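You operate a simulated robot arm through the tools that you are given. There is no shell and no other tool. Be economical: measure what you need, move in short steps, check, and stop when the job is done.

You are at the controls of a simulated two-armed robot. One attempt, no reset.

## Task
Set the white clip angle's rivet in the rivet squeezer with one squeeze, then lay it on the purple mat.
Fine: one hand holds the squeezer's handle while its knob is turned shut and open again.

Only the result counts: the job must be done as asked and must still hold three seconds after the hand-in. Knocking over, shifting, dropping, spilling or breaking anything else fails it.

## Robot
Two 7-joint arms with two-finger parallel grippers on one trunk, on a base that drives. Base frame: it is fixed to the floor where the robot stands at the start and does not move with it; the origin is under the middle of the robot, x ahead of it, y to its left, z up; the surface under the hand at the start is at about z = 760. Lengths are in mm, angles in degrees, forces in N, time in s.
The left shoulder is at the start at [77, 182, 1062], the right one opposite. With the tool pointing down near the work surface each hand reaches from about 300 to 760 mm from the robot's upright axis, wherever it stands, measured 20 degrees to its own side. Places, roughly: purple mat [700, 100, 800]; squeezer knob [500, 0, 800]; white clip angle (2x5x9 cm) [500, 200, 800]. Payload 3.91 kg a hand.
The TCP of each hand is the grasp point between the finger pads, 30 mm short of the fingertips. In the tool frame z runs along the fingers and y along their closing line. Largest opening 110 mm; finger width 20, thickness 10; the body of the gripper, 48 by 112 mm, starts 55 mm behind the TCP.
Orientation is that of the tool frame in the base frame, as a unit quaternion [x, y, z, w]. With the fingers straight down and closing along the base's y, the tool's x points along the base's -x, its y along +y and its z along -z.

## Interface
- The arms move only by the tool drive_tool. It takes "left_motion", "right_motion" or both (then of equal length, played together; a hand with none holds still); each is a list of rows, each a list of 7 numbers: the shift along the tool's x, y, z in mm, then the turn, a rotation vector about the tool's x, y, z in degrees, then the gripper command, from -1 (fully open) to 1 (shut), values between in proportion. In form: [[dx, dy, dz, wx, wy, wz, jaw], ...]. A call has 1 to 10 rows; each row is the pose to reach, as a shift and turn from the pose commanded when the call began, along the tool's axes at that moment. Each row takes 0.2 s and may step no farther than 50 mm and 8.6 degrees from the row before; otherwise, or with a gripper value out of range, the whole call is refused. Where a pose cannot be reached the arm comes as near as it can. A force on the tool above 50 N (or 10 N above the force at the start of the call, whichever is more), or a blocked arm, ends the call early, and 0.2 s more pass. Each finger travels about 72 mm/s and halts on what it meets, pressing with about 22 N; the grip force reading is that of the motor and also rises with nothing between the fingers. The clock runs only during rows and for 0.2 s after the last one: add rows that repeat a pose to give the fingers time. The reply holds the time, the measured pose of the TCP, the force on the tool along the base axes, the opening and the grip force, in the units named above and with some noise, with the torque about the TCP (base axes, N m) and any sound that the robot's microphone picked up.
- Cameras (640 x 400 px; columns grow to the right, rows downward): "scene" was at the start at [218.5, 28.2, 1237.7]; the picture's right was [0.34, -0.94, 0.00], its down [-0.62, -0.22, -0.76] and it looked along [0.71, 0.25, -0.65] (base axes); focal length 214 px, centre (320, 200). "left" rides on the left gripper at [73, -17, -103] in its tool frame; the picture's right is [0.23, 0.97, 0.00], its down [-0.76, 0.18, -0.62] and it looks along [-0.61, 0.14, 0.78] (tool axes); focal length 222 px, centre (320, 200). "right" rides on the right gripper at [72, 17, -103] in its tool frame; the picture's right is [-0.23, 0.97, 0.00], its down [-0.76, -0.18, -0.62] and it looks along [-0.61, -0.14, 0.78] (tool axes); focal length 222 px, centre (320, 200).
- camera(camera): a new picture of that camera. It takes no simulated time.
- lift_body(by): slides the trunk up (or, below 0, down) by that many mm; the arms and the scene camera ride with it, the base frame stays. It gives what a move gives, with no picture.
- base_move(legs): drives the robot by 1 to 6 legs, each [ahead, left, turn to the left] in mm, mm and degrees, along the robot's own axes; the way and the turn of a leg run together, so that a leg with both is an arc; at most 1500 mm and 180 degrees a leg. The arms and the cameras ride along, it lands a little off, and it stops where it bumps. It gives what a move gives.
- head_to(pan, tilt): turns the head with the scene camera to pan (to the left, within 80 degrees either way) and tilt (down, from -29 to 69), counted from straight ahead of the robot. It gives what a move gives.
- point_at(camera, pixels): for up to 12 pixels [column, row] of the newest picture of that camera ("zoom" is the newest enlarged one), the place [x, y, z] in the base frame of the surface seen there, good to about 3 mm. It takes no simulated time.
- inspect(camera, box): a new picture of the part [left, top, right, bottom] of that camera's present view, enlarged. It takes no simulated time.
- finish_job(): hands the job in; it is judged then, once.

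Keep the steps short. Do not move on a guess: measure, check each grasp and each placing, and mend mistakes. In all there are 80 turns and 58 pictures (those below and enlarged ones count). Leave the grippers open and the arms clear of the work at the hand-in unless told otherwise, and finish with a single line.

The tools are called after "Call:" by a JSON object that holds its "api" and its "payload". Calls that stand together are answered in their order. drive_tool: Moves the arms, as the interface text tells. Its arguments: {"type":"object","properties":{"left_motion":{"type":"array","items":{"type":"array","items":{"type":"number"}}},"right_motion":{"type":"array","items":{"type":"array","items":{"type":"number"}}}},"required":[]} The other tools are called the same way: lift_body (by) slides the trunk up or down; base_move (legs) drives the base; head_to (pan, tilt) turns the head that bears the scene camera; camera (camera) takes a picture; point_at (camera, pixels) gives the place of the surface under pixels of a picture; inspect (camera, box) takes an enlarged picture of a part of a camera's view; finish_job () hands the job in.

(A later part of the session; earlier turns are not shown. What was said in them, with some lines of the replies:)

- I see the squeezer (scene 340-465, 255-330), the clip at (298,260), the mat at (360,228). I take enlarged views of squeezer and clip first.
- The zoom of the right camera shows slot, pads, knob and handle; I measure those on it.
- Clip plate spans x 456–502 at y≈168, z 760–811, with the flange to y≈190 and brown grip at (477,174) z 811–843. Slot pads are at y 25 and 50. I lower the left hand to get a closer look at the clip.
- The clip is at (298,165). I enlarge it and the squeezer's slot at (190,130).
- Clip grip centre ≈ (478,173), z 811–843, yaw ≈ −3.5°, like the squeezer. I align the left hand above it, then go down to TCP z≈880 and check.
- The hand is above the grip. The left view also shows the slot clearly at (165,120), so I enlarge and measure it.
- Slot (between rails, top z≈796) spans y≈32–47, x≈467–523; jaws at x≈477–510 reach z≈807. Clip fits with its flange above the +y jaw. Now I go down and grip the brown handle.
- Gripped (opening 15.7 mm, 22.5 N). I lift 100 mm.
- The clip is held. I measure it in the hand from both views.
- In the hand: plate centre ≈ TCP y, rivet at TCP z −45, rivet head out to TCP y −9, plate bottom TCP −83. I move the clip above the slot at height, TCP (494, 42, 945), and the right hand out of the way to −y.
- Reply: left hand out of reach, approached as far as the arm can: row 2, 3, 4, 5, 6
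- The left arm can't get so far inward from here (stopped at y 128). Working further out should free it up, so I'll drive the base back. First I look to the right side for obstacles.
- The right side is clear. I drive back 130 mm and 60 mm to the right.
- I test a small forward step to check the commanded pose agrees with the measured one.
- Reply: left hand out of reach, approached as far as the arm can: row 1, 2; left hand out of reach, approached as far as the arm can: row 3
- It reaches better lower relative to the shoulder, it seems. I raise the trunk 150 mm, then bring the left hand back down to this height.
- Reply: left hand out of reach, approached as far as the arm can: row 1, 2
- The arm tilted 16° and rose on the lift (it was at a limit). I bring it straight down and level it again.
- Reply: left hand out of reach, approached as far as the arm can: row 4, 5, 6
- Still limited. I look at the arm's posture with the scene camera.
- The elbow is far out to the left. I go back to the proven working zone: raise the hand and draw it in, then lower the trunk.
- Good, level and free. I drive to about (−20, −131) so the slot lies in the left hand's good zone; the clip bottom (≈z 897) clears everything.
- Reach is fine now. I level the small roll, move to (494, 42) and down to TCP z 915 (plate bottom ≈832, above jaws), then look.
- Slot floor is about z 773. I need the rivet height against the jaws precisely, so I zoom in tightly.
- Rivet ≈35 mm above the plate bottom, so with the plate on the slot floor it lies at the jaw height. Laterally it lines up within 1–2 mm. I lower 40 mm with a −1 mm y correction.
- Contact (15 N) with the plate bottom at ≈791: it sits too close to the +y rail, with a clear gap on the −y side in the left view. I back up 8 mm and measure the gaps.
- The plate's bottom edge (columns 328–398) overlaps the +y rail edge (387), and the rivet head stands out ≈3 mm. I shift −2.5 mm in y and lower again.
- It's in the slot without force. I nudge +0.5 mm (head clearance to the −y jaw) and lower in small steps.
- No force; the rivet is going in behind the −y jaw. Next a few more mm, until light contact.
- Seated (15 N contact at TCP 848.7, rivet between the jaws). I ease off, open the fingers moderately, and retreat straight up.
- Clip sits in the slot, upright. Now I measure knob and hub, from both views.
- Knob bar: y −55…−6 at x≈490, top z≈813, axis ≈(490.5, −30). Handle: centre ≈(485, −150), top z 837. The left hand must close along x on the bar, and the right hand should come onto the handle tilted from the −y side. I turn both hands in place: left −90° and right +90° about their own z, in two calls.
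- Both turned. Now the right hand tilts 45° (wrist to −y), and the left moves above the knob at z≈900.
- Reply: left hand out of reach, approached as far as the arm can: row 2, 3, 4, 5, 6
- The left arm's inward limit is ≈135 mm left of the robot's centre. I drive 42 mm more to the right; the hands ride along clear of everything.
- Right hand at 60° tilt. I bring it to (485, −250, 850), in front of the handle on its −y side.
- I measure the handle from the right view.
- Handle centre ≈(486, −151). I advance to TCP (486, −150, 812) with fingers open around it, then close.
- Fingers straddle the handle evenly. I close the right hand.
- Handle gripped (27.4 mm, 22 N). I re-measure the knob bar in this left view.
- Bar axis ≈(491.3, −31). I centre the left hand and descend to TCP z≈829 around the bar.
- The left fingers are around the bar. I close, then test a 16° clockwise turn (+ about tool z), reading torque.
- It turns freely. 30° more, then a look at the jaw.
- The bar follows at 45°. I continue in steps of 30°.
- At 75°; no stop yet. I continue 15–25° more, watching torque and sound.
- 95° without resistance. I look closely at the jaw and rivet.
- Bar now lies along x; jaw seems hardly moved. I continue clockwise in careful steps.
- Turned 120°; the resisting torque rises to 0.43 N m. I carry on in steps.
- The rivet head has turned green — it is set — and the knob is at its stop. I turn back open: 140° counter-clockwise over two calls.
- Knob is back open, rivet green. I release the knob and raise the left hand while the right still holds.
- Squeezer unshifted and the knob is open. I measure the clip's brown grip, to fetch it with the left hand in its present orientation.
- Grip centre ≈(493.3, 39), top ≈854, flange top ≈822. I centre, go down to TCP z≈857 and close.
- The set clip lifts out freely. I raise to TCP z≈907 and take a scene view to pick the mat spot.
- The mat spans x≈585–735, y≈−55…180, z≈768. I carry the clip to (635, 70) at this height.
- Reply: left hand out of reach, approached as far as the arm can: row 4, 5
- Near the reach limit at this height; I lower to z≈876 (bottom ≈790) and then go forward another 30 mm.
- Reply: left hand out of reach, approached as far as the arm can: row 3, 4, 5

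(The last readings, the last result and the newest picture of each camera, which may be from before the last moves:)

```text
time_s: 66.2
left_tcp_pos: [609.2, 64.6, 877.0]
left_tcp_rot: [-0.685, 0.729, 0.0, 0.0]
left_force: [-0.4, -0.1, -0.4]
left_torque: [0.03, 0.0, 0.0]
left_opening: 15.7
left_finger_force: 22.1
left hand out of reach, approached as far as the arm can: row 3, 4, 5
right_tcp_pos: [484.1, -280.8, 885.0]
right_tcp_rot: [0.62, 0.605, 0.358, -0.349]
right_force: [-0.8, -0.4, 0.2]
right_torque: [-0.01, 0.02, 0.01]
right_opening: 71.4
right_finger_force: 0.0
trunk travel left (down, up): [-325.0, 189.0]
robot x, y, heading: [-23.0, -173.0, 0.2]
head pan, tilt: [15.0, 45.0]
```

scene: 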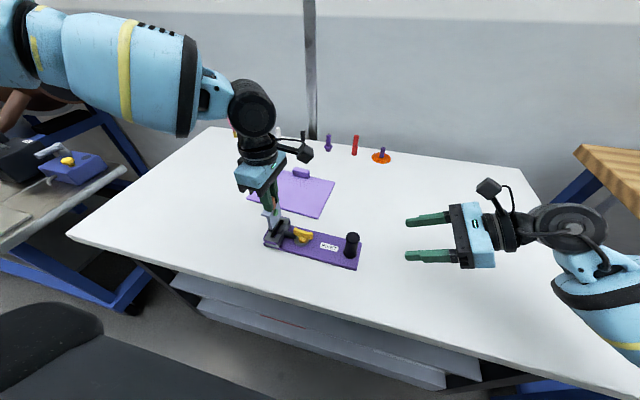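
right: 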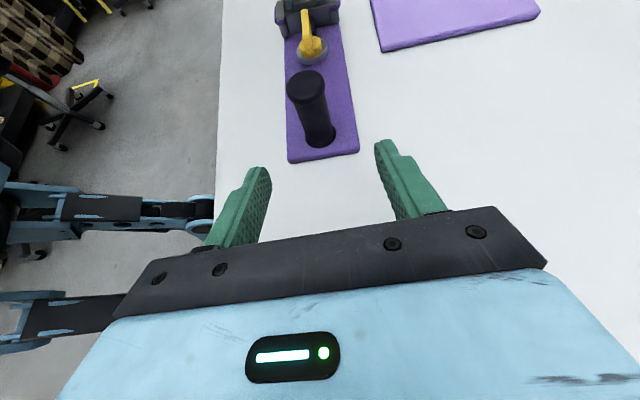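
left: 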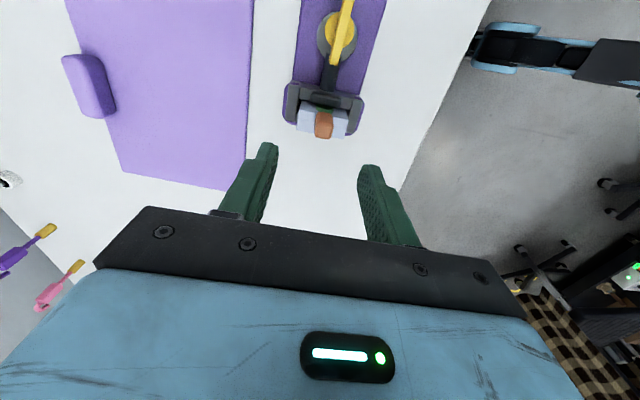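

I drive the base forward 30 mm instead (back to about the starting distance).

Call:
{"api": "base_move", "payload": {"legs": [[30, 0, 0]]}}

Call:
{"api": "inspect", "payload": {"camera": "scene", "box": [220, 120, 360, 240]}}

```text
time_s: 67.0
left_tcp_pos: [637.6, 65.4, 875.2]
left_tcp_rot: [-0.685, 0.729, 0.001, -0.001]
left_force: [0.1, -0.3, -0.4]
left_torque: [-0.01, -0.01, 0.01]
left_opening: 15.7
left_finger_force: 22.3
right_tcp_pos: [514.0, -279.0, 885.4]
right_tcp_rot: [0.621, 0.604, 0.358, -0.349]
right_force: [0.8, -0.1, -0.9]
right_torque: [0.0, 0.04, -0.02]
right_opening: 71.4
right_finger_force: 0.1
trunk travel left (down, up): [-325.0, 189.0]
robot x, y, heading: [11.6, -171.6, 0.2]
head pan, tilt: [15.0, 45.0]
```

```text
3.33 times, centred on (290, 180) of scene
```

zoom: 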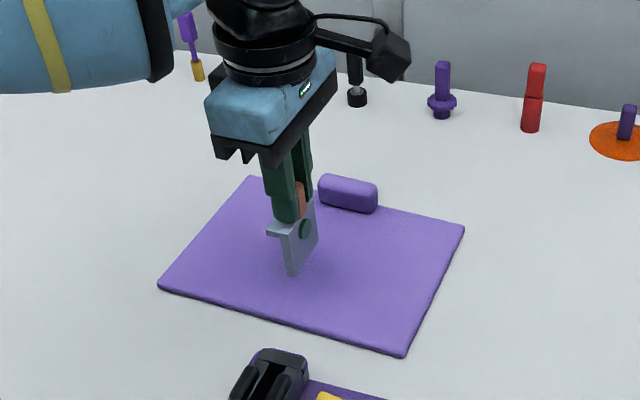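

Over the mat, clear of its block. I lower slowly to contact (~20 mm).

Call:
{"api": "drive_tool", "payload": {"left_motion": [[0, 0, 7, 0, 0, 0, 1], [0, 0, 13, 0, 0, 0, 1], [0, 0, 16, 0, 0, 0, 1], [0, 0, 17.5, 0, 0, 0, 1], [0, 0, 17.5, 0, 0, 0, 1]]}}

```text
time_s: 68.2
left_tcp_pos: [637.8, 65.8, 859.1]
left_tcp_rot: [-0.685, 0.729, 0.0, 0.0]
left_force: [0.1, 0.0, -0.8]
left_torque: [-0.01, -0.02, -0.03]
left_opening: 15.3
left_finger_force: 21.8
right_tcp_pos: [513.2, -279.6, 885.9]
right_tcp_rot: [0.62, 0.605, 0.358, -0.349]
right_force: [-0.2, 0.2, -0.1]
right_torque: [-0.01, 0.01, -0.01]
right_opening: 71.6
right_finger_force: 0.0
trunk travel left (down, up): [-325.0, 189.0]
robot x, y, heading: [9.9, -177.1, -0.2]
head pan, tilt: [15.0, 45.0]
```

Call:
{"api": "drive_tool", "payload": {"left_motion": [[0, 0, 1.5, 0, 0, 0, 1], [0, 0, 3, 0, 0, 0, 1], [0, 0, 4, 0, 0, 0, 1], [0, 0, 5, 0, 0, 0, 1], [0, 0, 5, 0, 0, 0, 1]]}}

```text
time_s: 69.4
left_tcp_pos: [638.3, 64.7, 855.7]
left_tcp_rot: [-0.685, 0.729, -0.001, 0.001]
left_force: [-1.4, 1.2, 6.1]
left_torque: [0.04, 0.05, -0.01]
left_opening: 15.6
left_finger_force: 21.9
right_tcp_pos: [512.5, -278.3, 887.1]
right_tcp_rot: [0.62, 0.604, 0.359, -0.349]
right_force: [0.0, -0.3, 0.1]
right_torque: [-0.02, 0.01, 0.01]
right_opening: 71.3
right_finger_force: 0.1
trunk travel left (down, up): [-325.0, 189.0]
robot x, y, heading: [9.4, -172.0, -0.1]
head pan, tilt: [15.0, 45.0]
```

Contact (6 N) at z≈855.5, matching the mat. I open gently and look before retreating.

Call:
{"api": "drive_tool", "payload": {"left_motion": [[0, 0, -0.5, 0, 0, 0, 0.65], [0, 0, -0.5, 0, 0, 0, 0.4], [0, 0, -0.5, 0, 0, 0, 0.2], [0, 0, -0.5, 0, 0, 0, 0.2], [0, 0, -25, 0, 0, 0, 0.2], [0, 0, -55, 0, 0, 0, 0.2]]}}

Call:
{"api": "inspect", "payload": {"camera": "scene", "box": [220, 120, 360, 240]}}

```text
time_s: 70.8
left_tcp_pos: [637.0, 66.8, 908.2]
left_tcp_rot: [-0.685, 0.729, 0.0, 0.0]
left_force: [-0.2, -0.5, 0.2]
left_torque: [-0.01, 0.02, 0.02]
left_opening: 44.0
left_finger_force: 0.0
right_tcp_pos: [512.9, -281.1, 885.6]
right_tcp_rot: [0.62, 0.605, 0.358, -0.349]
right_force: [-0.6, -1.1, 0.5]
right_torque: [0.0, 0.0, 0.0]
right_opening: 71.3
right_finger_force: 0.1
trunk travel left (down, up): [-325.0, 189.0]
robot x, y, heading: [9.5, -174.2, 0.1]
head pan, tilt: [15.0, 45.0]
```

```text
3.33 times, centred on (290, 180) of scene
```

zoom: 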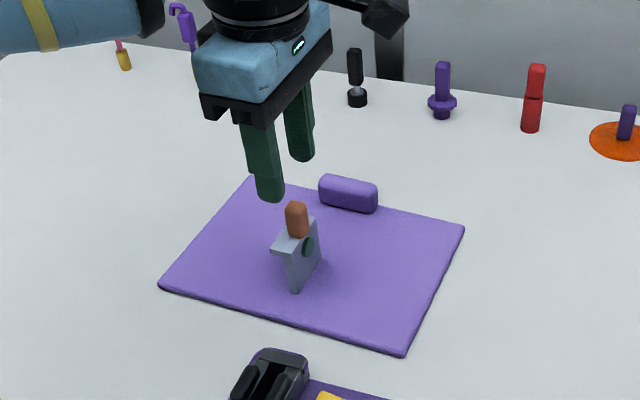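

The clip stands on the mat, rivet green. I raise and draw back both arms and open the grippers fully.

Call:
{"api": "drive_tool", "payload": {"left_motion": [[0, 0, -20, 0, 0, 0, 0.2], [-10, 10, -40, 0, 0, 0, 0], [-40, 30, -60, 0, 0, 0, -0.5], [-75, 60, -80, 0, 0, 0, -1], [-110, 90, -90, 0, 0, 0, -1], [-110, 90, -90, 0, 0, 0, -1]], "right_motion": [[0, 0, -25, 0, 0, 0, -1], [0, 0, -50, 0, 0, 0, -1], [0, 0, -75, 0, 0, 0, -1], [0, 0, -100, 0, 0, 0, -1], [0, 0, -100, 0, 0, 0, -1], [0, 0, -100, 0, 0, 0, -1]]}}

Call:
{"api": "camera", "payload": {"camera": "scene"}}

Call:
{"api": "inspect", "payload": {"camera": "scene", "box": [240, 160, 370, 270]}}

```text
refused: row 4 steps farther than a row can; nothing moved
```

```text
6 pictures are left
```

scene: 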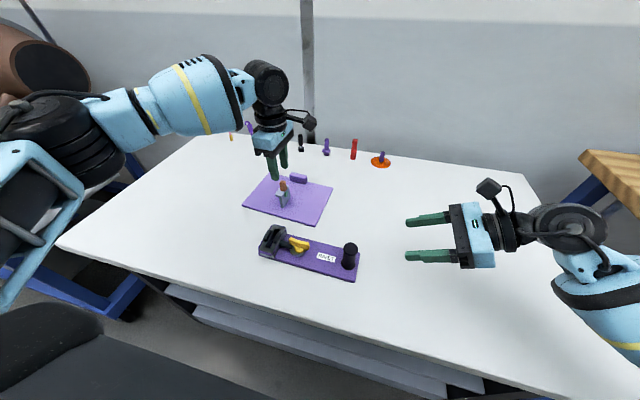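

```text
3.64 times, centred on (305, 215) of scene
```

zoom: 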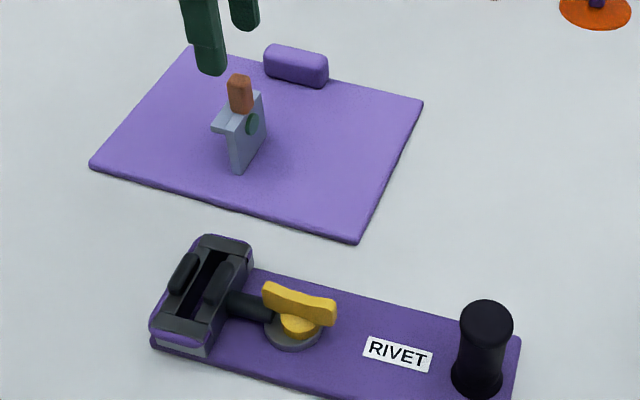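

The call was refused for one overlong step, so nothing moved. I repeat it with shorter steps.

Call:
{"api": "drive_tool", "payload": {"left_motion": [[0, 0, -20, 0, 0, 0, 0.2], [0, 5, -40, 0, 0, 0, 0], [-20, 20, -55, 0, 0, 0, -0.5], [-45, 40, -70, 0, 0, 0, -1], [-70, 60, -80, 0, 0, 0, -1], [-95, 80, -90, 0, 0, 0, -1], [-95, 80, -90, 0, 0, 0, -1]], "right_motion": [[0, 0, -25, 0, 0, 0, -1], [0, 0, -50, 0, 0, 0, -1], [0, 0, -75, 0, 0, 0, -1], [0, 0, -100, 0, 0, 0, -1], [0, 0, -100, 0, 0, 0, -1], [0, 0, -100, 0, 0, 0, -1], [0, 0, -100, 0, 0, 0, -1]]}}

Call:
{"api": "camera", "payload": {"camera": "scene"}}

```text
time_s: 72.4
left_tcp_pos: [564.2, 164.5, 998.5]
left_tcp_rot: [-0.684, 0.729, 0.001, -0.001]
left_force: [-0.1, -0.9, -0.3]
left_torque: [0.04, 0.02, -0.02]
left_opening: 110.2
left_finger_force: 0.1
left hand out of reach, approached as far as the arm can: row 1
right_tcp_pos: [512.9, -367.6, 936.0]
right_tcp_rot: [0.62, 0.605, 0.358, -0.348]
right_force: [0.0, -0.1, 0.3]
right_torque: [-0.04, -0.02, 0.0]
right_opening: 110.1
right_finger_force: 0.0
trunk travel left (down, up): [-325.0, 189.0]
robot x, y, heading: [10.0, -176.5, 0.2]
head pan, tilt: [15.0, 45.0]
```

```text
4 pictures are left
```

scene: 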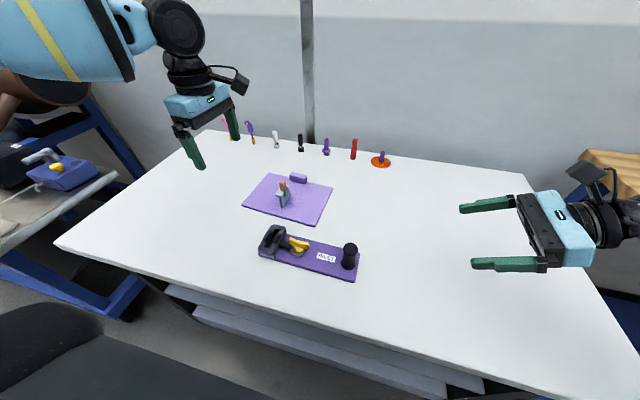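

The clip stands on the mat, the squeezer is unmoved and open, and both arms are clear with grippers open. I hand in.

Call:
{"api": "finish_job", "payload": {}}

```text
The job is handed in.
```

The white clip angle's rivet was set with one squeeze (its head turned green), and the clip now stands upright on the purple mat, with the squeezer open and in its place and both arms clear.
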